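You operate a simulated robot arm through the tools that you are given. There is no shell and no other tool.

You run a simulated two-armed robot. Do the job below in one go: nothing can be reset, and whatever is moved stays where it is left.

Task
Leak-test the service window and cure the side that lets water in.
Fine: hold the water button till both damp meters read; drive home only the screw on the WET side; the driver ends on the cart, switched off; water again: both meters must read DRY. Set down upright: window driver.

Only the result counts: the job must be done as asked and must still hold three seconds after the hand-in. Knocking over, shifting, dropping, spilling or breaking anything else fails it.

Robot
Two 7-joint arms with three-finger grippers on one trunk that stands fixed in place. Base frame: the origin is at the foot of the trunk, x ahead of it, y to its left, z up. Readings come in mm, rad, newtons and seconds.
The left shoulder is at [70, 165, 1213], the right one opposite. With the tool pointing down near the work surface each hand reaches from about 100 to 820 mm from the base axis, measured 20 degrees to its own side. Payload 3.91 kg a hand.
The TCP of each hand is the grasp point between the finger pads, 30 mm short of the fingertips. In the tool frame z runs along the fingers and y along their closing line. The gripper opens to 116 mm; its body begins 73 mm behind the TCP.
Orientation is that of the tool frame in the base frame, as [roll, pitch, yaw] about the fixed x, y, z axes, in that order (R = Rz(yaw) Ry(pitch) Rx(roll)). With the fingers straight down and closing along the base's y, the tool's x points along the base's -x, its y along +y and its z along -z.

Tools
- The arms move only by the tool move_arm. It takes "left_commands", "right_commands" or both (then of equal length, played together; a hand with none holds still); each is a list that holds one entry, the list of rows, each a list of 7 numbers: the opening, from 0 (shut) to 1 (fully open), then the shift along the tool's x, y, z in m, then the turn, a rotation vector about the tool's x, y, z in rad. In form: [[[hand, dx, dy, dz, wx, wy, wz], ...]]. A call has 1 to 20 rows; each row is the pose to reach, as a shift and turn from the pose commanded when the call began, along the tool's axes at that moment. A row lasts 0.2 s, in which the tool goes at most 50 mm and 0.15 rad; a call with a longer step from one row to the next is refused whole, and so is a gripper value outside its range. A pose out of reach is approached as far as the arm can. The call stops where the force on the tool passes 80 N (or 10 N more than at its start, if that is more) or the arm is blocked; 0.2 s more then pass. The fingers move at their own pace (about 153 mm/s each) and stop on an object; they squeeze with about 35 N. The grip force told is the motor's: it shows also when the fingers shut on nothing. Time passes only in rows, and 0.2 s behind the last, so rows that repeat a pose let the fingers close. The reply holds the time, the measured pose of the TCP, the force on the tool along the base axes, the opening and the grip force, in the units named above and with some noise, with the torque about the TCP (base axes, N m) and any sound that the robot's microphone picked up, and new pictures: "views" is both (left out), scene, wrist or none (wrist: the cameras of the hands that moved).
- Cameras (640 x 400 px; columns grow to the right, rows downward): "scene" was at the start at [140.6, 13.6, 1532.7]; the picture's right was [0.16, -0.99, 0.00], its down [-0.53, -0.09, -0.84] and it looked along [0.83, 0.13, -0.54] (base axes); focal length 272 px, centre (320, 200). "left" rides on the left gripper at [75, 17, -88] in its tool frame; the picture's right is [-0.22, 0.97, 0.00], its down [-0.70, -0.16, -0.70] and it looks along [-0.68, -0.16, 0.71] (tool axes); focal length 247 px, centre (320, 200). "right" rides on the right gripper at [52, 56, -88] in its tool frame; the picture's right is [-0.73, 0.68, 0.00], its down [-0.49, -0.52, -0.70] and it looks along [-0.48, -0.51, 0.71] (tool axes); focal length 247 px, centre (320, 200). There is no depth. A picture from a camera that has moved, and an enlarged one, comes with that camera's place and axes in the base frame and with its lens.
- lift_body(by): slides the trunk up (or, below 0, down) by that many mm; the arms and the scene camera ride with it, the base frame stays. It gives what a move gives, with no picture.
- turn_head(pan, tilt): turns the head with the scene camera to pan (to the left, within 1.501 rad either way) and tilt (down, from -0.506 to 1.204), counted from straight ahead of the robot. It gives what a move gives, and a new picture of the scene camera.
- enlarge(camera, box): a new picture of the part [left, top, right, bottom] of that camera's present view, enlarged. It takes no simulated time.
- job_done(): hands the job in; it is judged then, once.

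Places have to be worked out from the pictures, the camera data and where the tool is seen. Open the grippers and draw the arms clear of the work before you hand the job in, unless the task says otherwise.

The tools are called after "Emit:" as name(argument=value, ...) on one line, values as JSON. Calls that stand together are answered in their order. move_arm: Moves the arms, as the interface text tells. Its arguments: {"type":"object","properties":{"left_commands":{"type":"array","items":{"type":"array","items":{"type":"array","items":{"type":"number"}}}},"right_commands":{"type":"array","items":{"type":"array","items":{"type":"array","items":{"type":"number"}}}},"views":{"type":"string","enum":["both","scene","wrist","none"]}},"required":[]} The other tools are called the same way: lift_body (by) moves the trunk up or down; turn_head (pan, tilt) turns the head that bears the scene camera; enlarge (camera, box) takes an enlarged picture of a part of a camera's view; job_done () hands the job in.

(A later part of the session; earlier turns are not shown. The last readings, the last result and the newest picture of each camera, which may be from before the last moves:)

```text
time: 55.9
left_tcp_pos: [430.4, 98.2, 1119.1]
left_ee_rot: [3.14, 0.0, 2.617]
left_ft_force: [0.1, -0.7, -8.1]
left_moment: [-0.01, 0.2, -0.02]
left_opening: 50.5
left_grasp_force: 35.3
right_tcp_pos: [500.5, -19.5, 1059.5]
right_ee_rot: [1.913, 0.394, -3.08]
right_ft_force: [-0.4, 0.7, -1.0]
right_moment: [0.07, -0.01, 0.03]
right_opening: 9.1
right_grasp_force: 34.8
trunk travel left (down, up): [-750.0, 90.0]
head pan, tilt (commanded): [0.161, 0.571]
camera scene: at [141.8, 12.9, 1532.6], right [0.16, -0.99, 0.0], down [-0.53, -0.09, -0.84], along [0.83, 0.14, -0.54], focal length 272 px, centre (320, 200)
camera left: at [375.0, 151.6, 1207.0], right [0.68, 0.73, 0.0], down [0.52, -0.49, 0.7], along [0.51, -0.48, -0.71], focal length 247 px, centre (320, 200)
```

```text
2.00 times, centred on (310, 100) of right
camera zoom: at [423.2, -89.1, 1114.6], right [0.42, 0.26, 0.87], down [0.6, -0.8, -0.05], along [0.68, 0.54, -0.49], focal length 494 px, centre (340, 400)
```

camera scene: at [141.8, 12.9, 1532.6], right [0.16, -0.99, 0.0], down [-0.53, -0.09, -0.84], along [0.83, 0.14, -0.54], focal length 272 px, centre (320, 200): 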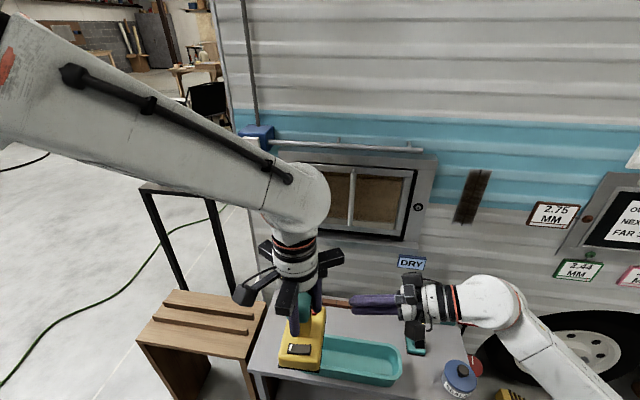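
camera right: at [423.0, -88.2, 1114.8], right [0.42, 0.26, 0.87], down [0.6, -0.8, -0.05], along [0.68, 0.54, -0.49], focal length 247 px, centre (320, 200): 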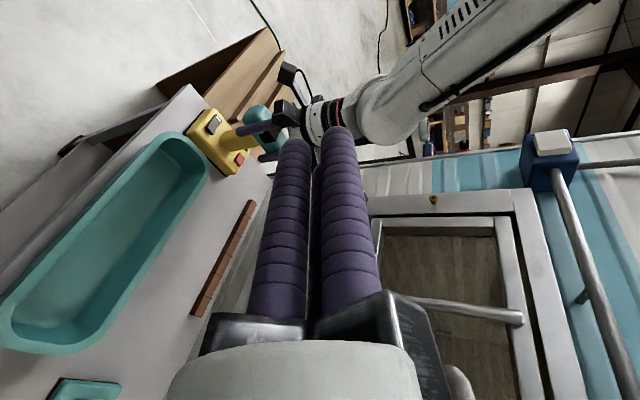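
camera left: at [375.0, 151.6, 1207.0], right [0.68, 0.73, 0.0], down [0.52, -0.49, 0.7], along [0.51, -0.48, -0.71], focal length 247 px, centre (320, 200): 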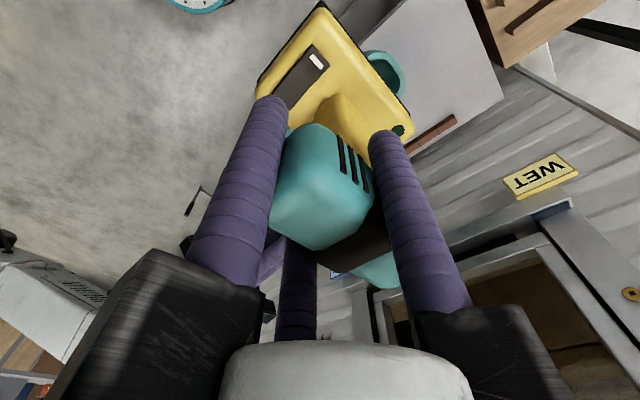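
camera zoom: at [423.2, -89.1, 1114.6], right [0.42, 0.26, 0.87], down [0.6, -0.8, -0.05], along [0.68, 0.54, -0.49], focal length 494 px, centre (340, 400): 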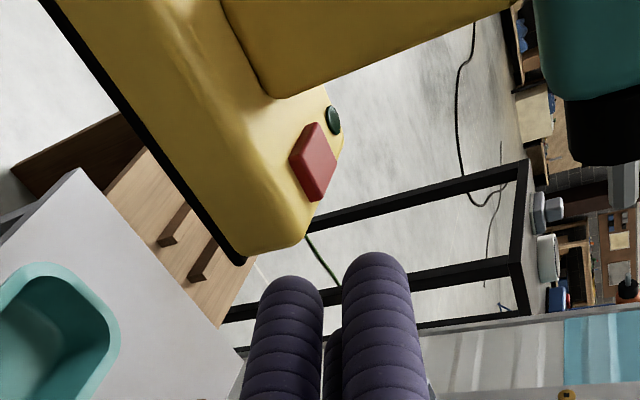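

The right camera shows red key, lamp and the right fingertips clearly; the red key top is at ≈[494, 85, 1019], the lowest right fingertip bottom at ≈[493, −5, 1031]. I slide the driver 60 mm toward −y and check.

Emit:
move_arm(left_commands=[[[0, -0.01, -0.0173, 0, 0, 0, 0], [0, -0.02, -0.0346, 0, 0, 0, 0], [0, -0.03, -0.052, 0, 0, 0, 0], [0, -0.03, -0.052, 0, 0, 0, 0]]], views="scene")

Emit:
enlarge(camera="right", box=[160, 0, 460, 200])

Emit:
enlarge(camera="scene", box=[230, 200, 470, 380])

```text
time: 56.9
left_tcp_pos: [431.5, 40.1, 1118.8]
left_ee_rot: [-3.141, -0.001, 2.617]
left_ft_force: [0.1, 0.1, -7.8]
left_moment: [-0.02, 0.21, -0.03]
left_opening: 50.6
left_grasp_force: 35.5
right_tcp_pos: [500.4, -19.2, 1058.8]
right_ee_rot: [1.914, 0.391, -3.079]
right_ft_force: [-0.5, 0.0, 1.0]
right_moment: [-0.01, 0.02, 0.01]
right_opening: 8.9
right_grasp_force: 34.8
trunk travel left (down, up): [-750.0, 90.0]
head pan, tilt (commanded): [0.161, 0.571]
camera scene: at [141.2, 14.2, 1532.7], right [0.16, -0.99, 0.0], down [-0.53, -0.09, -0.84], along [0.83, 0.13, -0.54], focal length 272 px, centre (320, 200)
```

scene: 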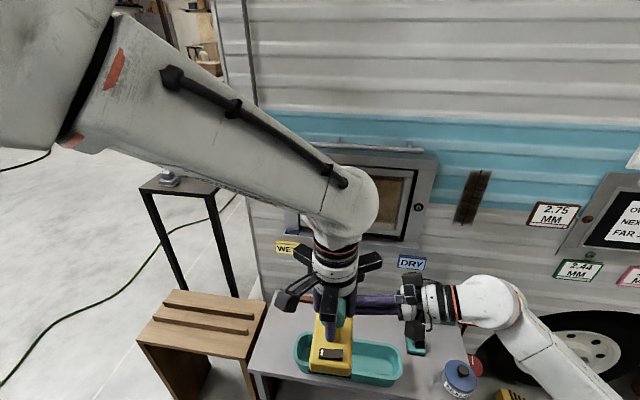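

```text
2.00 times, centred on (310, 100) of right
camera zoom: at [422.8, -88.1, 1114.9], right [0.42, 0.26, 0.87], down [0.6, -0.8, -0.05], along [0.68, 0.54, -0.49], focal length 494 px, centre (340, 400)
```

zoom: 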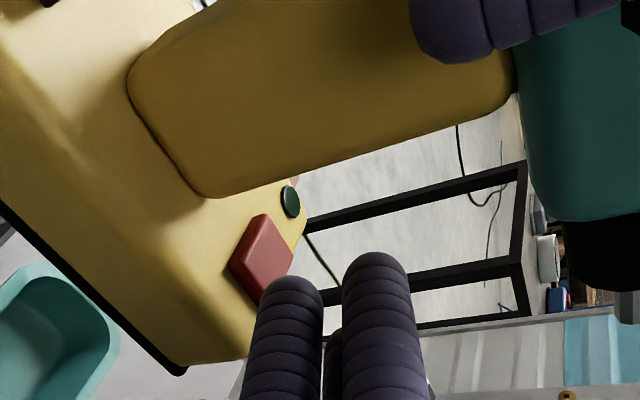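

```text
2.22 times, centred on (350, 290) of scene
camera zoom: at [141.2, 14.2, 1532.7], right [0.16, -0.99, 0.0], down [-0.53, -0.09, -0.84], along [0.83, 0.13, -0.54], focal length 605 px, centre (253, 0)
```

zoom: 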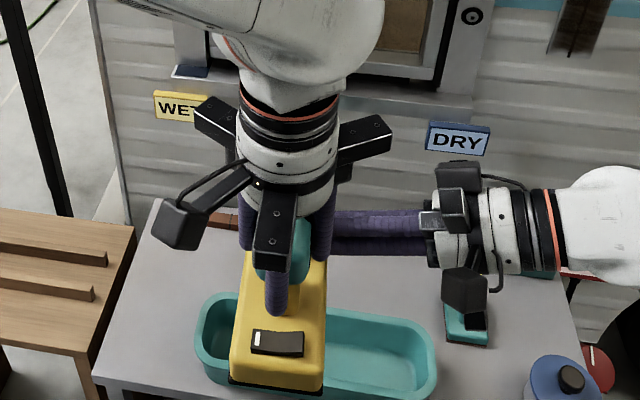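

Red key centre is now ≈[494, 28, 1019]; 24 mm more puts it beneath the fingertip. I move that and look again.

Emit:
move_arm(left_commands=[[[0, -0.006, -0.0104, 0, 0, 0, 0], [0, -0.012, -0.0208, 0, 0, 0, 0], [0, -0.012, -0.0208, 0, 0, 0, 0]]], views="none")

Emit:
enlarge(camera="right", box=[200, 70, 380, 200])

Emit:
enlarge(camera="scene", box=[270, 220, 450, 370])

```text
time: 57.7
left_tcp_pos: [431.0, 15.1, 1117.2]
left_ee_rot: [-3.141, 0.0, 2.619]
left_ft_force: [-1.0, 0.0, -8.3]
left_moment: [-0.01, 0.17, 0.03]
left_opening: 50.6
left_grasp_force: 34.9
right_tcp_pos: [500.3, -19.0, 1058.1]
right_ee_rot: [1.914, 0.392, -3.079]
right_ft_force: [-0.2, 0.6, 0.1]
right_moment: [0.0, 0.0, 0.01]
right_opening: 9.1
right_grasp_force: 35.0
trunk travel left (down, up): [-750.0, 90.0]
head pan, tilt (commanded): [0.161, 0.571]
```

```text
3.08 times, centred on (290, 135) of right
camera zoom: at [422.8, -88.1, 1114.9], right [0.42, 0.26, 0.87], down [0.6, -0.8, -0.05], along [0.68, 0.54, -0.49], focal length 760 px, centre (412, 400)
```

zoom: 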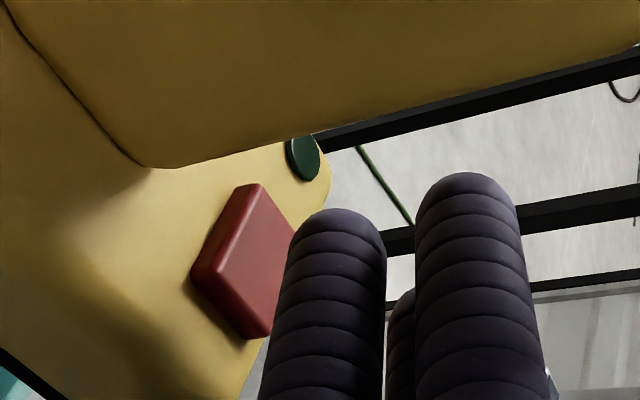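

```text
2.67 times, centred on (360, 295) of scene
camera zoom: at [141.2, 14.2, 1532.7], right [0.16, -0.99, 0.0], down [-0.53, -0.09, -0.84], along [0.83, 0.13, -0.54], focal length 726 px, centre (213, -53)
```

zoom: 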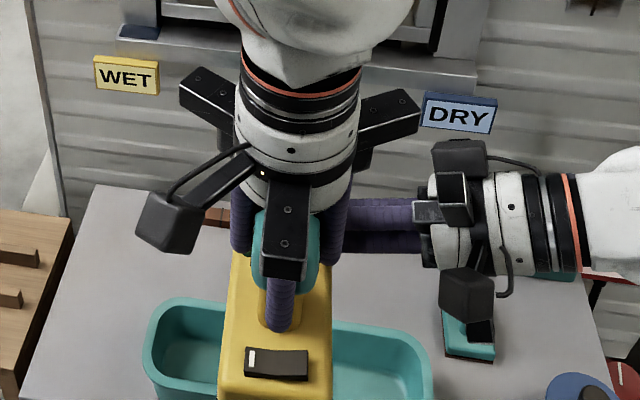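

The red key is now directly beneath the lowest right fingertip with ≈12 mm gap. I raise the driver 9 mm first.

Emit:
move_arm(left_commands=[[[0, 0, 0, -0.003, 0, 0, 0], [0, 0, 0, -0.006, 0, 0, 0], [0, 0, 0, -0.009, 0, 0, 0], [0, 0, 0, -0.009, 0, 0, 0]]], views="none")

Emit:
enlarge(camera="right", box=[200, 70, 380, 200])

```text
time: 58.7
left_tcp_pos: [431.5, 14.5, 1127.5]
left_ee_rot: [3.139, 0.0, 2.618]
left_ft_force: [-0.3, 0.2, -8.6]
left_moment: [-0.01, 0.2, -0.02]
left_opening: 50.7
left_grasp_force: 34.8
right_tcp_pos: [499.9, -20.6, 1057.9]
right_ee_rot: [1.915, 0.393, -3.079]
right_ft_force: [0.2, 0.0, -0.6]
right_moment: [0.04, 0.01, 0.02]
right_opening: 9.3
right_grasp_force: 35.0
trunk travel left (down, up): [-750.0, 90.0]
head pan, tilt (commanded): [0.161, 0.571]
```

```text
3.08 times, centred on (290, 135) of right
camera zoom: at [422.9, -88.5, 1114.8], right [0.42, 0.26, 0.87], down [0.6, -0.8, -0.05], along [0.68, 0.54, -0.49], focal length 760 px, centre (412, 400)
```

zoom: 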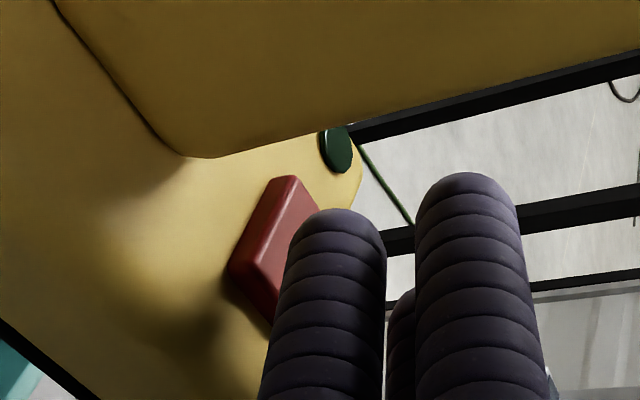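

No contact yet. I raise another 5 mm in 1 mm steps, watching for a click or lamp.

Emit:
move_arm(left_commands=[[[0, 0, 0, -0.001, 0, 0, 0], [0, 0, 0, -0.002, 0, 0, 0], [0, 0, 0, -0.003, 0, 0, 0], [0, 0, 0, -0.004, 0, 0, 0]]], views="none")

Emit:
enlarge(camera="right", box=[200, 70, 380, 200])

```text
time: 59.7
left_tcp_pos: [431.0, 15.7, 1130.6]
left_ee_rot: [3.141, -0.001, 2.618]
left_ft_force: [-0.3, 0.7, -8.0]
left_moment: [0.0, 0.25, 0.0]
left_opening: 50.5
left_grasp_force: 34.8
right_tcp_pos: [499.9, -18.6, 1058.5]
right_ee_rot: [1.915, 0.394, -3.077]
right_ft_force: [-0.8, -0.3, 0.8]
right_moment: [0.01, 0.01, -0.01]
right_opening: 9.3
right_grasp_force: 34.9
trunk travel left (down, up): [-750.0, 90.0]
head pan, tilt (commanded): [0.161, 0.571]
```

```text
3.08 times, centred on (290, 135) of right
camera zoom: at [422.8, -88.6, 1114.8], right [0.42, 0.26, 0.87], down [0.6, -0.8, -0.05], along [0.68, 0.54, -0.49], focal length 760 px, centre (412, 400)
```

zoom: 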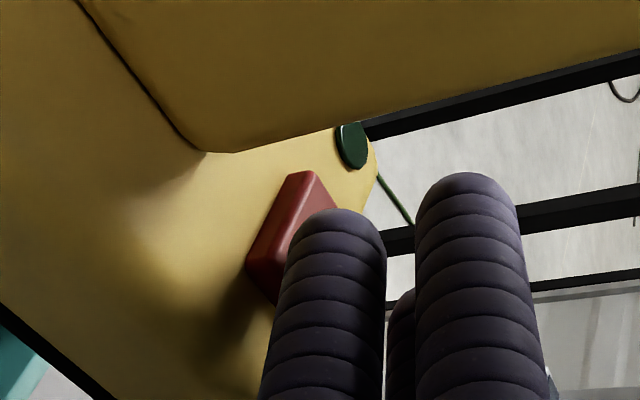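

Still no contact. Four more millimetres.

Emit:
move_arm(left_commands=[[[0, 0, 0, -0.001, 0, 0, 0], [0, 0, 0, -0.002, 0, 0, 0], [0, 0, 0, -0.003, 0, 0, 0], [0, 0, 0, -0.004, 0, 0, 0]]], views="none")

Emit:
enlarge(camera="right", box=[200, 70, 380, 200])

```text
time: 60.7
left_tcp_pos: [430.6, 14.6, 1135.2]
left_ee_rot: [-3.14, -0.001, 2.618]
left_ft_force: [0.1, 0.4, -9.8]
left_moment: [0.02, 0.25, 0.06]
left_opening: 50.5
left_grasp_force: 34.5
right_tcp_pos: [499.7, -18.7, 1059.3]
right_ee_rot: [1.915, 0.392, -3.079]
right_ft_force: [-0.4, -0.4, 0.1]
right_moment: [0.03, 0.0, 0.02]
right_opening: 9.0
right_grasp_force: 35.1
trunk travel left (down, up): [-750.0, 90.0]
head pan, tilt (commanded): [0.161, 0.571]
```

```text
3.08 times, centred on (290, 135) of right
camera zoom: at [422.8, -88.6, 1114.9], right [0.42, 0.26, 0.87], down [0.6, -0.8, -0.05], along [0.68, 0.54, -0.49], focal length 760 px, centre (412, 400)
```

zoom: 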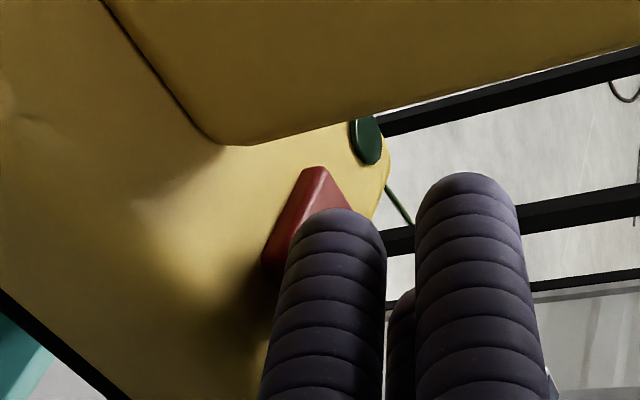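

Contact should be imminent. Another 4 mm in 1 mm steps.

Emit:
move_arm(left_commands=[[[0, 0, 0, -0.001, 0, 0, 0], [0, 0, 0, -0.002, 0, 0, 0], [0, 0, 0, -0.003, 0, 0, 0], [0, 0, 0, -0.004, 0, 0, 0]]], views="none")

Emit:
enlarge(camera="right", box=[200, 70, 380, 200])

```text
time: 61.7
left_tcp_pos: [430.6, 15.0, 1139.4]
left_ee_rot: [-3.141, 0.0, 2.619]
left_ft_force: [2.9, -1.5, -14.2]
left_moment: [-0.03, 0.31, 0.01]
left_opening: 50.5
left_grasp_force: 34.9
right_tcp_pos: [499.3, -18.5, 1058.9]
right_ee_rot: [1.916, 0.392, -3.079]
right_ft_force: [-2.0, 1.3, 5.3]
right_moment: [0.13, 0.12, 0.04]
right_opening: 9.1
right_grasp_force: 35.2
trunk travel left (down, up): [-750.0, 90.0]
head pan, tilt (commanded): [0.161, 0.571]
heard: click
```

```text
3.08 times, centred on (290, 135) of right
camera zoom: at [422.6, -88.4, 1115.3], right [0.42, 0.26, 0.87], down [0.6, -0.8, -0.05], along [0.68, 0.54, -0.48], focal length 760 px, centre (412, 400)
```

zoom: 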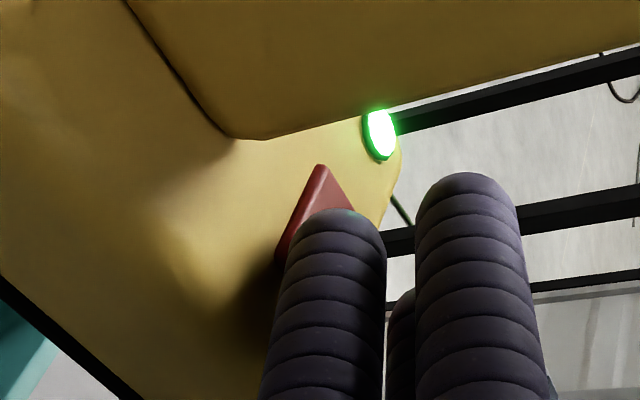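

A click and the lamp lit bright green: the red key is the power key. I lower the driver away from the finger and check that it stays on.

Emit:
move_arm(left_commands=[[[0, 0, 0, 0.004, 0, 0, 0], [0, 0, 0, 0.012, 0, 0, 0], [0, 0, 0, 0.021, 0, 0, 0], [0, 0, 0, 0.021, 0, 0, 0]]], views="none")

Emit:
enlarge(camera="right", box=[200, 70, 380, 200])

```text
time: 62.7
left_tcp_pos: [429.1, 15.6, 1117.8]
left_ee_rot: [-3.141, 0.0, 2.617]
left_ft_force: [0.2, 0.5, -8.1]
left_moment: [-0.02, 0.21, -0.02]
left_opening: 50.2
left_grasp_force: 34.8
right_tcp_pos: [500.7, -20.0, 1058.2]
right_ee_rot: [1.916, 0.393, -3.078]
right_ft_force: [0.5, -0.2, -0.3]
right_moment: [0.02, -0.05, 0.02]
right_opening: 9.0
right_grasp_force: 34.8
trunk travel left (down, up): [-750.0, 90.0]
head pan, tilt (commanded): [0.161, 0.571]
```

```text
3.08 times, centred on (290, 135) of right
camera zoom: at [422.8, -88.5, 1114.8], right [0.42, 0.26, 0.87], down [0.6, -0.8, -0.05], along [0.68, 0.54, -0.49], focal length 760 px, centre (412, 400)
```

zoom: 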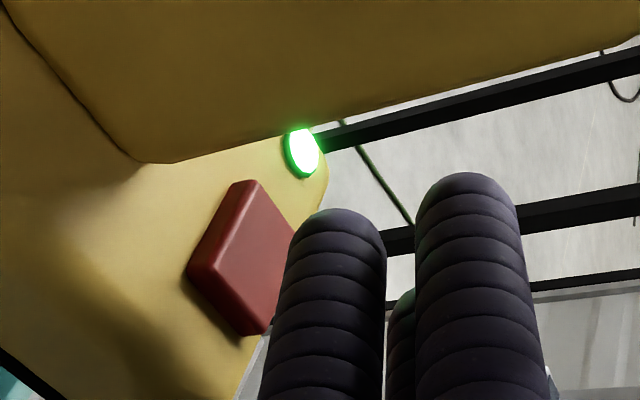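

Power stays on. I'll look at the bit now to see whether and which way it is turning.

Emit:
enlarge(camera="right", box=[430, 150, 530, 230])

Emit:
move_arm(left_commands=[[[0, 0, 0, 0, 0, 0, 0]]], views="none")

Emit:
enlarge(camera="right", box=[430, 150, 530, 230])

```text
5.00 times, centred on (480, 190) of right
camera zoom: at [422.8, -88.5, 1114.8], right [0.42, 0.26, 0.87], down [0.6, -0.8, -0.05], along [0.68, 0.54, -0.49], focal length 1235 px, centre (-480, 250)
```

zoom: 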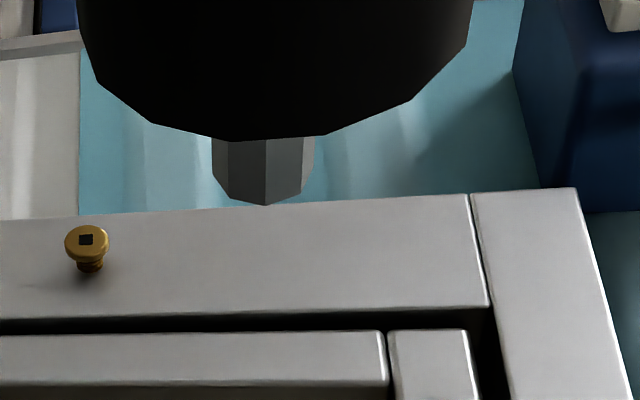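

```text
time: 63.1
left_tcp_pos: [429.4, 15.4, 1118.4]
left_ee_rot: [3.14, 0.002, 2.619]
left_ft_force: [0.6, 0.1, -8.4]
left_moment: [-0.01, 0.18, -0.01]
left_opening: 50.5
left_grasp_force: 35.2
right_tcp_pos: [499.7, -18.7, 1057.4]
right_ee_rot: [1.916, 0.392, -3.078]
right_ft_force: [-0.2, -0.3, -1.1]
right_moment: [-0.02, -0.01, 0.01]
right_opening: 9.2
right_grasp_force: 34.3
trunk travel left (down, up): [-750.0, 90.0]
head pan, tilt (commanded): [0.161, 0.571]
```

```text
5.00 times, centred on (480, 190) of right
camera zoom: at [422.9, -88.6, 1114.8], right [0.42, 0.26, 0.87], down [0.6, -0.8, -0.05], along [0.68, 0.54, -0.49], focal length 1235 px, centre (-480, 250)
```

zoom: 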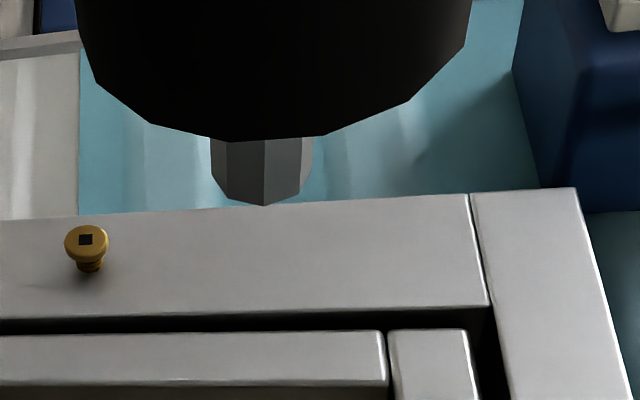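

The bit isn't visibly spinning at idle. I return to just short of the screw for a short, careful test push to learn the drive direction.

Emit:
move_arm(left_commands=[[[0, 0.0213, 0.0368, 0, 0, 0, 0], [0, 0.0425, 0.0736, 0, 0, 0, 0], [0, 0.0301, 0.1172, 0.0045, 0, 0, 0], [0, 0.0178, 0.1607, 0.009, 0, 0, 0], [0, 0.0054, 0.2043, 0.0135, 0, 0, 0], [0, -0.007, 0.2478, 0.018, 0, 0, 0], [0, -0.0402, 0.267, 0.0275, 0, 0, 0], [0, -0.0734, 0.2861, 0.037, 0, 0, 0], [0, -0.1066, 0.3053, 0.0465, 0, 0, 0], [0, -0.122, 0.314, 0.0465, 0, 0, 0], [0, -0.1369, 0.3228, 0.0465, 0, 0, 0], [0, -0.1369, 0.3228, 0.0465, 0, 0, 0]]], views="none")

Emit:
enlarge(camera="right", box=[410, 160, 460, 210])

```text
time: 65.7
left_tcp_pos: [710.7, 227.8, 1071.9]
left_ee_rot: [-3.141, -0.001, 2.617]
left_ft_force: [0.1, -0.5, -7.2]
left_moment: [0.0, 0.24, -0.01]
left_opening: 50.4
left_grasp_force: 34.8
right_tcp_pos: [500.9, -19.3, 1059.5]
right_ee_rot: [1.916, 0.393, -3.079]
right_ft_force: [0.2, -0.1, 0.4]
right_moment: [0.0, 0.02, -0.02]
right_opening: 8.9
right_grasp_force: 35.2
trunk travel left (down, up): [-750.0, 90.0]
head pan, tilt (commanded): [0.161, 0.571]
```

```text
8.00 times, centred on (435, 185) of right
camera zoom: at [423.1, -88.2, 1114.8], right [0.42, 0.26, 0.87], down [0.6, -0.8, -0.05], along [0.68, 0.54, -0.49], focal length 1976 px, centre (-600, 320)
```

zoom: 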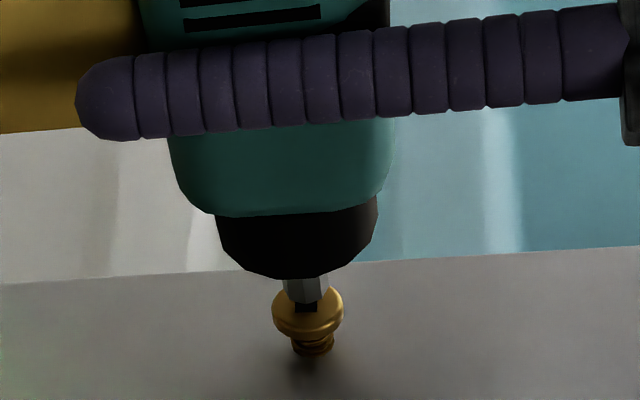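

I nudge −y by 1.7 mm for centring and make a brief light push (about 3 mm past contact).

Emit:
move_arm(left_commands=[[[0, -0.0026, -0.0005, 0, 0, 0, 0], [0, -0.0052, 0.001, 0, 0, 0, 0], [0, -0.0069, 0.002, 0, 0, 0, 0]]], views="none")

Emit:
enlarge(camera="right", box=[410, 160, 460, 210])

```text
time: 66.5
left_tcp_pos: [714.5, 225.4, 1071.9]
left_ee_rot: [-3.141, -0.004, 2.617]
left_ft_force: [-14.6, -1.3, -11.0]
left_moment: [0.02, 0.57, -0.14]
left_opening: 50.4
left_grasp_force: 35.0
right_tcp_pos: [498.8, -18.1, 1060.0]
right_ee_rot: [1.915, 0.396, -3.079]
right_ft_force: [-0.2, 0.2, 0.0]
right_moment: [-0.04, 0.01, 0.03]
right_opening: 9.1
right_grasp_force: 34.9
trunk travel left (down, up): [-750.0, 90.0]
head pan, tilt (commanded): [0.161, 0.571]
```

```text
8.00 times, centred on (435, 185) of right
camera zoom: at [421.4, -88.2, 1115.3], right [0.41, 0.26, 0.87], down [0.6, -0.8, -0.05], along [0.69, 0.54, -0.48], focal length 1976 px, centre (-600, 320)
```

zoom: 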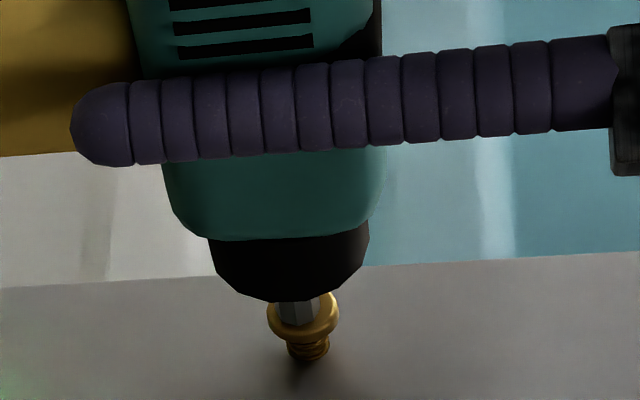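

Contact at −15 N and no sound. I hold a little longer with slightly more push to see if the screw turns.

Emit:
move_arm(left_commands=[[[0, -0.0017, 0.001, 0.0005, 0, 0, 0], [0, -0.0017, 0.001, 0.0005, 0, 0, 0], [0, -0.0017, 0.001, 0.0005, 0, 0, 0]]], views="none")

Emit:
enlarge(camera="right", box=[410, 160, 460, 210])

Emit:
enlarge(camera="left", box=[250, 0, 450, 180])

```text
time: 67.3
left_tcp_pos: [713.8, 224.4, 1070.4]
left_ee_rot: [3.141, -0.005, 2.621]
left_ft_force: [-30.8, -0.8, -14.7]
left_moment: [0.02, 0.97, -0.16]
left_opening: 50.4
left_grasp_force: 35.0
right_tcp_pos: [497.9, -19.2, 1058.9]
right_ee_rot: [1.914, 0.395, -3.079]
right_ft_force: [0.3, 0.1, -1.1]
right_moment: [0.0, -0.01, -0.01]
right_opening: 9.1
right_grasp_force: 34.9
trunk travel left (down, up): [-750.0, 90.0]
head pan, tilt (commanded): [0.161, 0.571]
```

```text
8.00 times, centred on (435, 185) of right
camera zoom: at [419.5, -88.1, 1116.1], right [0.41, 0.26, 0.87], down [0.6, -0.8, -0.05], along [0.69, 0.54, -0.48], focal length 1976 px, centre (-600, 320)
```

zoom: 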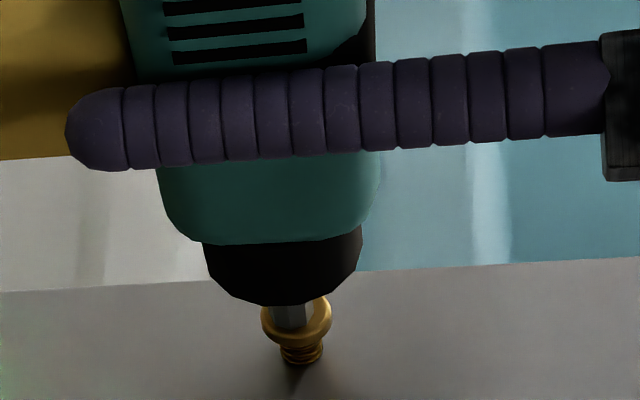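

```text
2.22 times, centred on (350, 90) of left
camera zoom: at [658.6, 278.4, 1160.0], right [0.68, 0.73, 0.0], down [0.53, -0.49, 0.7], along [0.51, -0.48, -0.72], focal length 549 px, centre (253, 444)
```

zoom: 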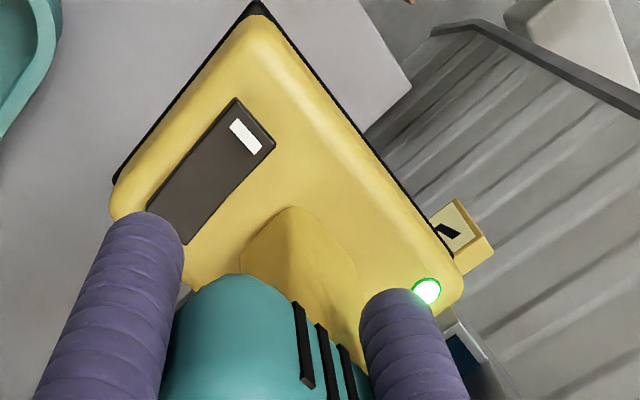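

Lamp is on and 31 N applied, but the screw is not advancing. I try a firmer push (≈50 N) with the bit raised 1.5 mm for better centring.

Emit:
move_arm(left_commands=[[[0, -0.0009, 0.0005, -0.001, 0, 0, 0], [0, -0.0017, 0.001, -0.0015, 0, 0, 0], [0, -0.0026, 0.0015, -0.002, 0, 0, 0], [0, -0.0035, 0.002, -0.002, 0, 0, 0]]], views="none")

Emit:
enlarge(camera="right", box=[410, 160, 460, 210])

```text
time: 68.3
left_tcp_pos: [714.0, 225.6, 1073.6]
left_ee_rot: [-3.137, -0.01, 2.614]
left_ft_force: [-47.6, -1.2, -19.0]
left_moment: [0.03, 1.39, -0.25]
left_opening: 50.3
left_grasp_force: 34.8
right_tcp_pos: [495.5, -19.0, 1060.2]
right_ee_rot: [1.915, 0.397, -3.079]
right_ft_force: [0.1, 0.8, 0.0]
right_moment: [-0.02, 0.0, 0.0]
right_opening: 9.1
right_grasp_force: 35.2
trunk travel left (down, up): [-750.0, 90.0]
head pan, tilt (commanded): [0.161, 0.571]
```

```text
8.00 times, centred on (435, 185) of right
camera zoom: at [417.8, -88.0, 1116.9], right [0.41, 0.26, 0.87], down [0.6, -0.8, -0.05], along [0.69, 0.54, -0.48], focal length 1976 px, centre (-600, 320)
```

zoom: 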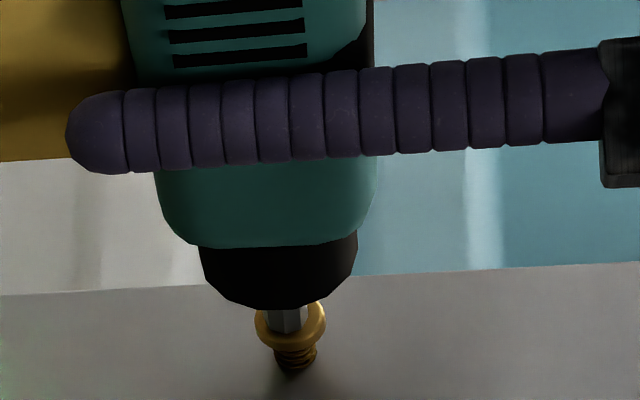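

No turning even at ~48 N with the lamp on, so the rocker (which I flipped) is probably the direction selector, now in reverse with the screw already at its outer limit. I'll back off and carry the driver, yawed +60°, to the right hand to press the rocker's other end back.

Emit:
move_arm(left_commands=[[[0, 0.0173, -0.01, 0, 0, 0, 0], [0, 0.0346, -0.02, 0, 0, 0, 0], [0, 0.063, -0.044, -0.0067, 0, 0, -0.1], [0, 0.0915, -0.068, -0.0133, 0, 0, -0.23], [0, 0.1199, -0.0923, -0.02, 0, 0, -0.36], [0, 0.1267, -0.1236, -0.0255, 0, 0, -0.49], [0, 0.1334, -0.155, -0.031, 0, 0, -0.62], [0, 0.14, -0.186, -0.0365, 0, 0, -0.75], [0, 0.1469, -0.2176, -0.042, 0, 0, -0.88], [0, 0.1469, -0.2176, -0.042, 0, 0, -0.99], [0, 0.1469, -0.2176, -0.042, 0, 0, -1.047], [0, 0.1469, -0.2176, -0.042, 0, 0, -1.047]]], views="both")

Emit:
enlarge(camera="right", box=[120, 0, 420, 200])

```text
time: 70.9
left_tcp_pos: [486.9, 109.4, 1116.1]
left_ee_rot: [-3.142, -0.001, -2.618]
left_ft_force: [-0.1, -0.3, -8.2]
left_moment: [-0.15, 0.09, 0.0]
left_opening: 50.4
left_grasp_force: 34.7
right_tcp_pos: [500.4, -19.9, 1058.3]
right_ee_rot: [1.915, 0.393, -3.079]
right_ft_force: [0.5, -0.1, -1.0]
right_moment: [0.0, -0.02, -0.01]
right_opening: 9.1
right_grasp_force: 34.6
trunk travel left (down, up): [-750.0, 90.0]
head pan, tilt (commanded): [0.161, 0.571]
camera scene: at [141.1, 13.5, 1532.7], right [0.16, -0.99, 0.0], down [-0.53, -0.09, -0.84], along [0.83, 0.13, -0.54], focal length 272 px, centre (320, 200)
camera left: at [414.0, 87.6, 1203.9], right [-0.3, 0.96, 0.0], down [0.68, 0.21, 0.7], along [0.67, 0.21, -0.71], focal length 247 px, centre (320, 200)
```

scene: 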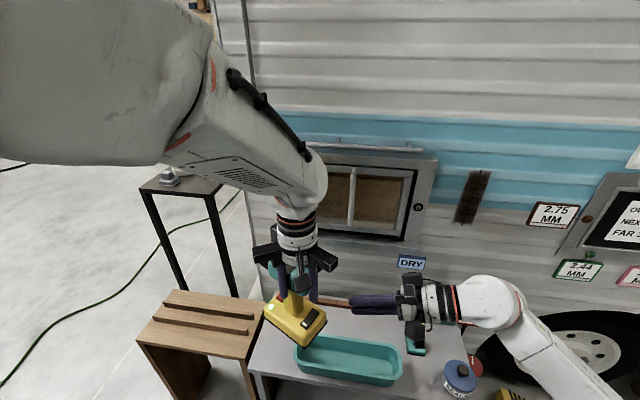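
left: 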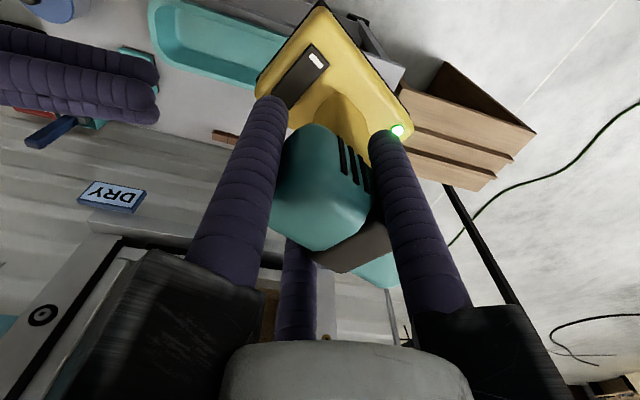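

```text
2.00 times, centred on (270, 100) of right
camera zoom: at [422.7, -88.7, 1114.9], right [0.42, 0.26, 0.87], down [0.6, -0.8, -0.05], along [0.69, 0.54, -0.49], focal length 494 px, centre (420, 400)
```

zoom: 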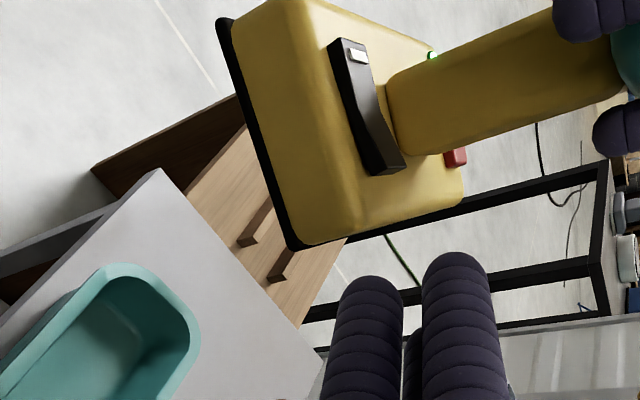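

Clear view of the rocker; its raised (unmarked) end is at ≈[493, 88, 1012]. I slide the driver 70 mm toward −y and re-check.

Emit:
move_arm(left_commands=[[[0, 0.012, -0.0202, 0, 0, 0, 0], [0, 0.024, -0.0404, 0, 0, 0, 0], [0, 0.035, -0.0606, 0, 0, 0, 0], [0, 0.035, -0.0606, 0, 0, 0, 0]]], views="none")

Emit:
enlarge(camera="right", box=[160, 0, 460, 200])

Emit:
enlarge(camera="scene", box=[230, 200, 470, 380])

```text
time: 71.9
left_tcp_pos: [486.3, 39.8, 1116.0]
left_ee_rot: [-3.141, 0.0, -2.617]
left_ft_force: [0.2, 0.3, -9.0]
left_moment: [-0.19, 0.11, 0.01]
left_opening: 50.5
left_grasp_force: 35.3
right_tcp_pos: [499.2, -18.2, 1059.0]
right_ee_rot: [1.915, 0.392, -3.079]
right_ft_force: [-0.5, -0.1, -0.5]
right_moment: [0.01, 0.01, -0.01]
right_opening: 9.0
right_grasp_force: 34.8
trunk travel left (down, up): [-750.0, 90.0]
head pan, tilt (commanded): [0.161, 0.571]
```

```text
2.00 times, centred on (310, 100) of right
camera zoom: at [422.8, -88.2, 1114.9], right [0.42, 0.26, 0.87], down [0.6, -0.8, -0.05], along [0.68, 0.54, -0.49], focal length 494 px, centre (340, 400)
```

zoom: 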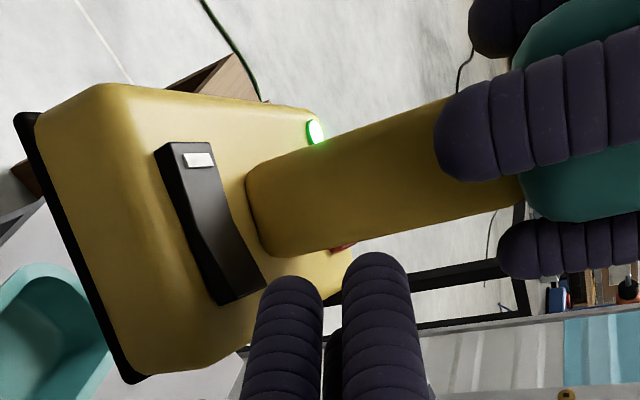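

```text
2.22 times, centred on (350, 290) of scene
camera zoom: at [141.2, 14.1, 1532.7], right [0.16, -0.99, 0.0], down [-0.53, -0.09, -0.84], along [0.83, 0.13, -0.54], focal length 605 px, centre (253, 0)
```

zoom: 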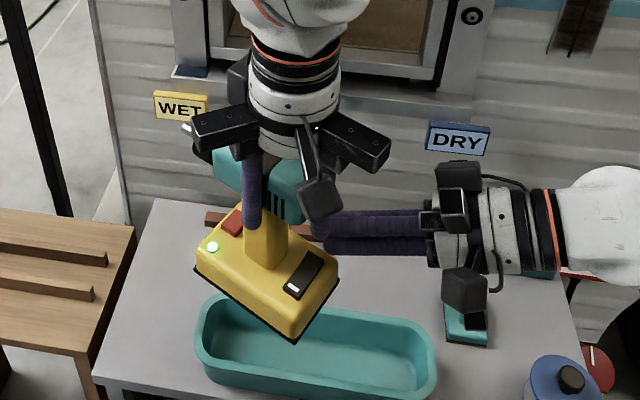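

Rocker end at ≈[494.5, 17]; 22 mm more to go. Then I raise to 3 mm below expected contact.

Emit:
move_arm(left_commands=[[[0, 0.006, -0.0093, 0, 0, 0, 0], [0, 0.0119, -0.0186, 0, 0, 0, 0], [0, 0.0119, -0.0186, -0.004, 0, 0, 0], [0, 0.0119, -0.0186, -0.009, 0, 0, 0], [0, 0.0119, -0.0186, -0.009, 0, 0, 0]]], views="none")

Emit:
enlarge(camera="right", box=[200, 70, 380, 200])

```text
time: 73.1
left_tcp_pos: [485.7, 17.3, 1124.2]
left_ee_rot: [3.14, 0.0, -2.616]
left_ft_force: [-0.3, 0.5, -7.4]
left_moment: [-0.18, 0.11, 0.01]
left_opening: 50.5
left_grasp_force: 35.7
right_tcp_pos: [502.0, -19.1, 1058.4]
right_ee_rot: [1.915, 0.392, -3.079]
right_ft_force: [0.1, -0.9, 0.9]
right_moment: [0.02, -0.02, -0.01]
right_opening: 9.0
right_grasp_force: 34.6
trunk travel left (down, up): [-750.0, 90.0]
head pan, tilt (commanded): [0.161, 0.571]
```

```text
3.08 times, centred on (290, 135) of right
camera zoom: at [423.1, -88.6, 1114.7], right [0.42, 0.26, 0.87], down [0.6, -0.8, -0.05], along [0.68, 0.54, -0.49], focal length 760 px, centre (412, 400)
```

zoom: 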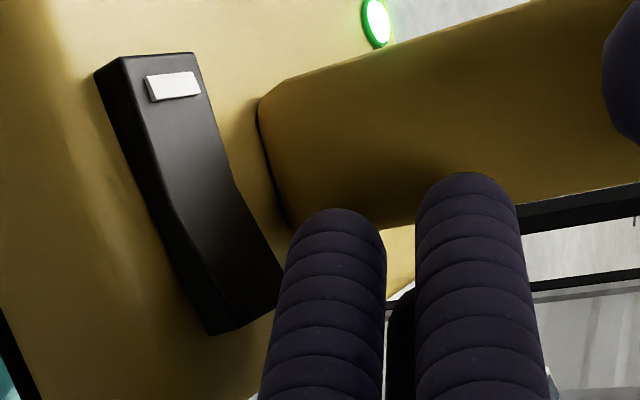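

The finger would land nearer the rocker's middle, so I shift the driver by about (−3.5, +3.3) mm to press nearer its raised end, then raise it 7 mm.

Emit:
move_arm(left_commands=[[[0, 0.0014, 0.0046, 0, 0, 0, 0], [0, 0.0014, 0.0046, -0.003, 0, 0, 0], [0, 0.0014, 0.0046, -0.005, 0, 0, 0], [0, 0.0014, 0.0046, -0.007, 0, 0, 0]]], views="none")

Emit:
enlarge(camera="right", box=[200, 70, 380, 200])

```text
time: 74.1
left_tcp_pos: [483.4, 20.9, 1130.0]
left_ee_rot: [-3.141, 0.0, -2.618]
left_ft_force: [-0.8, 0.0, -8.1]
left_moment: [-0.19, 0.07, -0.04]
left_opening: 50.7
left_grasp_force: 35.1
right_tcp_pos: [500.5, -19.3, 1058.4]
right_ee_rot: [1.916, 0.393, -3.078]
right_ft_force: [0.3, 0.5, 0.0]
right_moment: [-0.02, -0.02, 0.02]
right_opening: 9.3
right_grasp_force: 35.5
trunk travel left (down, up): [-750.0, 90.0]
head pan, tilt (commanded): [0.161, 0.571]
```

```text
3.08 times, centred on (290, 135) of right
camera zoom: at [422.8, -88.4, 1114.8], right [0.42, 0.26, 0.87], down [0.6, -0.8, -0.05], along [0.68, 0.54, -0.49], focal length 760 px, centre (412, 400)
```

zoom: 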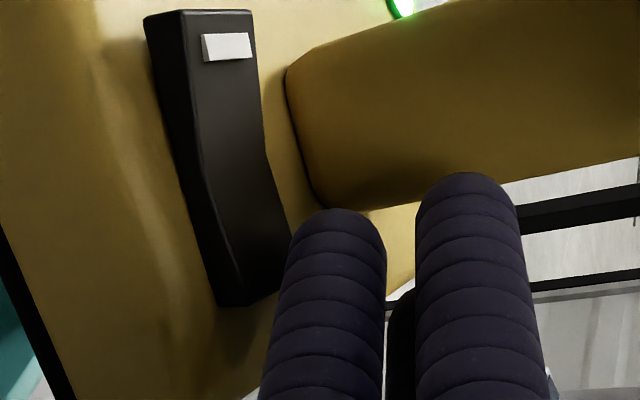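

Well placed now. I raise in 1 mm steps to press the rocker end.

Emit:
move_arm(left_commands=[[[0, 0, 0, -0.001, 0, 0, 0], [0, 0, 0, -0.002, 0, 0, 0], [0, 0, 0, -0.003, 0, 0, 0], [0, 0, 0, -0.004, 0, 0, 0], [0, 0, 0, -0.005, 0, 0, 0]]], views="none")

Emit:
enlarge(camera="right", box=[200, 70, 380, 200])

```text
time: 75.3
left_tcp_pos: [483.1, 22.2, 1135.3]
left_ee_rot: [3.138, -0.003, -2.619]
left_ft_force: [6.6, -0.4, -35.6]
left_moment: [0.38, -0.28, 0.07]
left_opening: 50.5
left_grasp_force: 34.8
right_tcp_pos: [498.6, -18.5, 1061.0]
right_ee_rot: [1.913, 0.395, -3.079]
right_ft_force: [-6.4, 0.7, 26.6]
right_moment: [0.47, 0.34, 0.18]
right_opening: 9.0
right_grasp_force: 35.1
trunk travel left (down, up): [-750.0, 90.0]
head pan, tilt (commanded): [0.161, 0.571]
```

```text
3.08 times, centred on (290, 135) of right
camera zoom: at [422.4, -88.3, 1116.7], right [0.41, 0.25, 0.87], down [0.6, -0.8, -0.05], along [0.69, 0.55, -0.48], focal length 760 px, centre (412, 400)
```

zoom: 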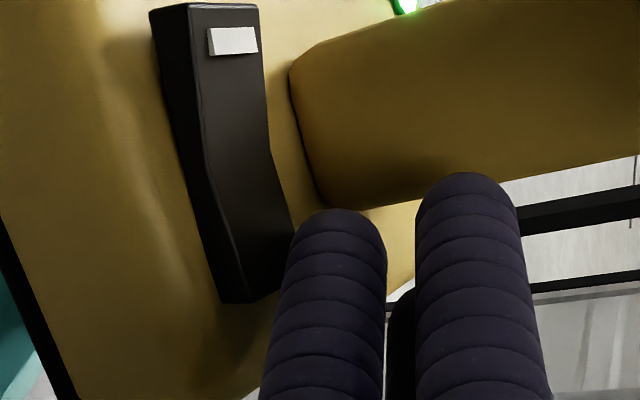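

The finger carries 27 N, so the rocker should be at a stop. I lower the driver 16 mm and inspect the rocker.

Emit:
move_arm(left_commands=[[[0, 0, 0, 0.005, 0, 0, 0], [0, 0, 0, 0.01, 0, 0, 0], [0, 0, 0, 0.016, 0, 0, 0], [0, 0, 0, 0.016, 0, 0, 0]]], views="none")

Emit:
enlarge(camera="right", box=[160, 40, 340, 170])

Emit:
enlarge(camera="left", box=[230, 0, 450, 160])

Emit:
enlarge(camera="scene", box=[290, 280, 370, 350])

```text
time: 76.3
left_tcp_pos: [484.1, 20.8, 1119.9]
left_ee_rot: [3.14, 0.001, -2.619]
left_ft_force: [-0.1, -1.6, -7.9]
left_moment: [-0.21, 0.09, 0.0]
left_opening: 50.3
left_grasp_force: 34.9
right_tcp_pos: [501.3, -19.7, 1057.7]
right_ee_rot: [1.914, 0.392, -3.077]
right_ft_force: [0.7, -1.0, -0.4]
right_moment: [0.01, -0.03, 0.0]
right_opening: 9.3
right_grasp_force: 34.5
trunk travel left (down, up): [-750.0, 90.0]
head pan, tilt (commanded): [0.161, 0.571]
```

```text
3.08 times, centred on (250, 105) of right
camera zoom: at [422.9, -88.6, 1114.4], right [0.42, 0.26, 0.87], down [0.6, -0.8, -0.05], along [0.68, 0.54, -0.49], focal length 760 px, centre (535, 492)
```

zoom: 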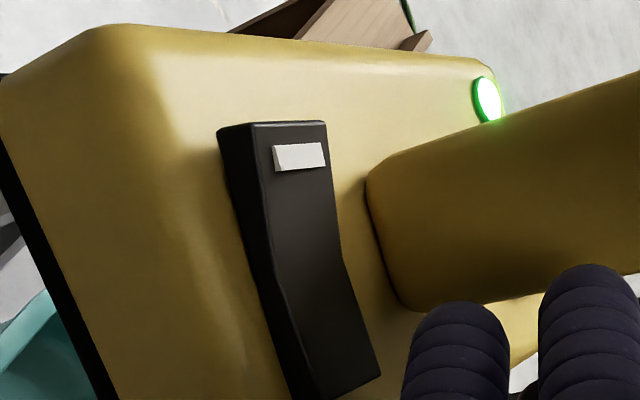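

```text
2.50 times, centred on (340, 80) of left
camera zoom: at [410.1, -1.0, 1208.9], right [-0.29, 0.96, 0.0], down [0.68, 0.21, 0.7], along [0.67, 0.21, -0.71], focal length 617 px, centre (270, 500)
```

zoom: 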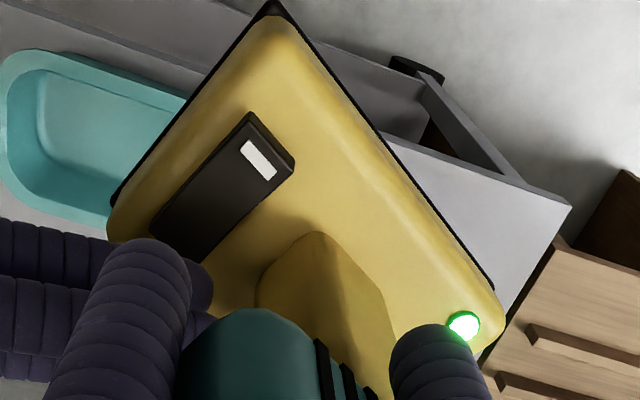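

```text
5.71 times, centred on (330, 315) of scene
camera zoom: at [141.3, 13.7, 1532.7], right [0.16, -0.99, 0.0], down [-0.53, -0.09, -0.84], along [0.83, 0.13, -0.54], focal length 1556 px, centre (263, -457)
```

zoom: 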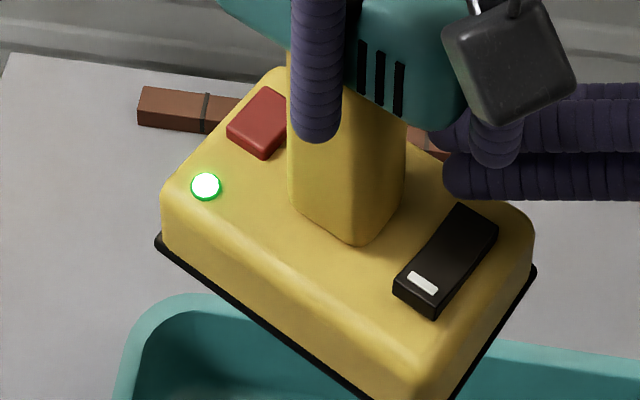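

The white end is raised again, i.e. the rocker is back in its original position, with power still on. I return to the screw's pre-contact position.

Emit:
move_arm(left_commands=[[[0, -0.0225, 0.039, 0, 0, 0, 0], [0, -0.045, 0.0779, 0, 0, 0, 0], [0, -0.077, 0.0827, 0.004, 0, 0, 0.13], [0, -0.109, 0.0876, 0.0075, 0, 0, 0.27], [0, -0.141, 0.0924, 0.0113, 0, 0, 0.41], [0, -0.1716, 0.0972, 0.015, 0, 0, 0.55], [0, -0.2034, 0.0923, 0.026, 0, 0, 0.69], [0, -0.2352, 0.0873, 0.037, 0, 0, 0.83], [0, -0.267, 0.0824, 0.048, 0, 0, 0.95], [0, -0.267, 0.0824, 0.048, 0, 0, 1.047], [0, -0.2825, 0.0735, 0.048, 0, 0, 1.047], [0, -0.2979, 0.0646, 0.048, 0, 0, 1.047], [0, -0.2979, 0.0646, 0.048, 0, 0, 1.047]]], views="none")

Emit:
enlarge(camera="right", box=[410, 160, 460, 210])

```text
time: 79.1
left_tcp_pos: [708.7, 226.3, 1072.7]
left_ee_rot: [-3.141, 0.0, 2.618]
left_ft_force: [-0.4, 0.3, -8.2]
left_moment: [0.01, 0.22, 0.0]
left_opening: 50.7
left_grasp_force: 35.2
right_tcp_pos: [498.6, -18.6, 1059.0]
right_ee_rot: [1.917, 0.393, -3.078]
right_ft_force: [-0.2, 0.7, -0.2]
right_moment: [-0.01, -0.04, 0.0]
right_opening: 8.9
right_grasp_force: 34.9
trunk travel left (down, up): [-750.0, 90.0]
head pan, tilt (commanded): [0.161, 0.571]
```

```text
8.00 times, centred on (435, 185) of right
camera zoom: at [422.2, -88.2, 1115.2], right [0.42, 0.26, 0.87], down [0.6, -0.8, -0.05], along [0.69, 0.54, -0.49], focal length 1976 px, centre (-600, 320)
```

zoom: 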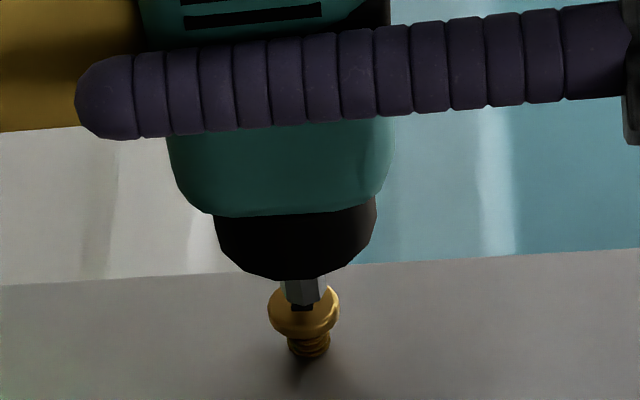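

Aligned and ≈5 mm from the head. I make a short push.

Emit:
move_arm(left_commands=[[[0, -0.0026, 0.0015, 0.0005, 0, 0, 0], [0, -0.0052, 0.003, 0.0005, 0, 0, 0], [0, -0.0065, 0.00375, 0.0005, 0, 0, 0]]], views="none")

Emit:
enlarge(camera="right", box=[410, 160, 460, 210])

```text
time: 79.9
left_tcp_pos: [716.5, 224.4, 1072.0]
left_ee_rot: [-3.139, -0.002, 2.618]
left_ft_force: [-1.8, 0.0, -9.9]
left_moment: [-0.01, 0.44, -0.07]
left_opening: 50.6
left_grasp_force: 34.6
right_tcp_pos: [500.7, -18.1, 1058.1]
right_ee_rot: [1.914, 0.391, -3.078]
right_ft_force: [-0.1, -0.3, -0.6]
right_moment: [0.02, 0.0, -0.01]
right_opening: 9.2
right_grasp_force: 35.1
trunk travel left (down, up): [-750.0, 90.0]
head pan, tilt (commanded): [0.161, 0.571]
```

```text
8.00 times, centred on (435, 185) of right
camera zoom: at [423.2, -88.3, 1114.6], right [0.42, 0.26, 0.87], down [0.6, -0.8, -0.05], along [0.68, 0.54, -0.49], focal length 1976 px, centre (-600, 320)
```

zoom: 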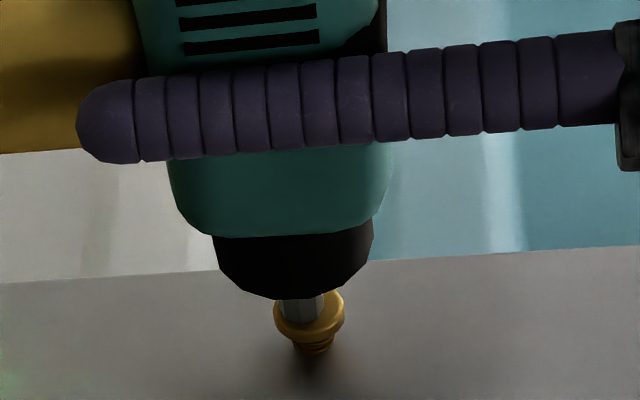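

The force dropped to −2 N while the bit moved forward past the old contact point — the screw is being driven in. I keep feeding forward and raise 1.5 mm to stay centred.

Emit:
move_arm(left_commands=[[[0, -0.0009, 0.0005, -0.0008, 0, 0, 0], [0, -0.0019, 0.0011, -0.0015, 0, 0, 0], [0, -0.003, 0.00175, -0.0015, 0, 0, 0], [0, -0.0042, 0.0024, -0.0015, 0, 0, 0]]], views="none")

Emit:
enlarge(camera="right", box=[410, 160, 460, 210])

```text
time: 80.9
left_tcp_pos: [722.7, 226.5, 1074.1]
left_ee_rot: [3.14, 0.002, 2.62]
left_ft_force: [-2.8, 0.7, -8.9]
left_moment: [0.02, 0.19, 0.07]
left_opening: 50.2
left_grasp_force: 34.8
right_tcp_pos: [500.8, -18.8, 1058.8]
right_ee_rot: [1.915, 0.393, -3.077]
right_ft_force: [-0.3, 0.3, -0.4]
right_moment: [0.0, -0.05, 0.02]
right_opening: 9.3
right_grasp_force: 34.7
trunk travel left (down, up): [-750.0, 90.0]
head pan, tilt (commanded): [0.161, 0.571]
```

```text
8.00 times, centred on (435, 185) of right
camera zoom: at [423.2, -88.1, 1114.8], right [0.42, 0.26, 0.87], down [0.6, -0.8, -0.05], along [0.68, 0.54, -0.49], focal length 1976 px, centre (-600, 320)
```

zoom: 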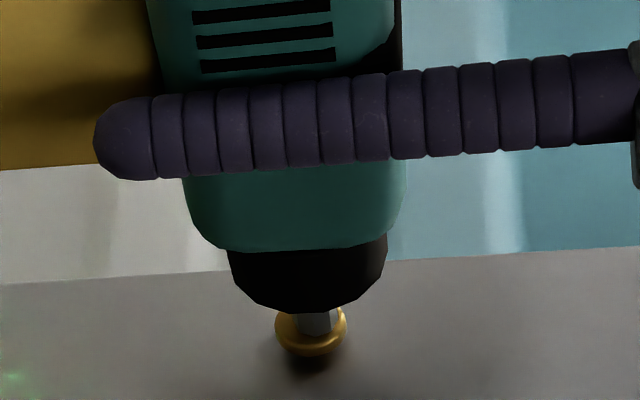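

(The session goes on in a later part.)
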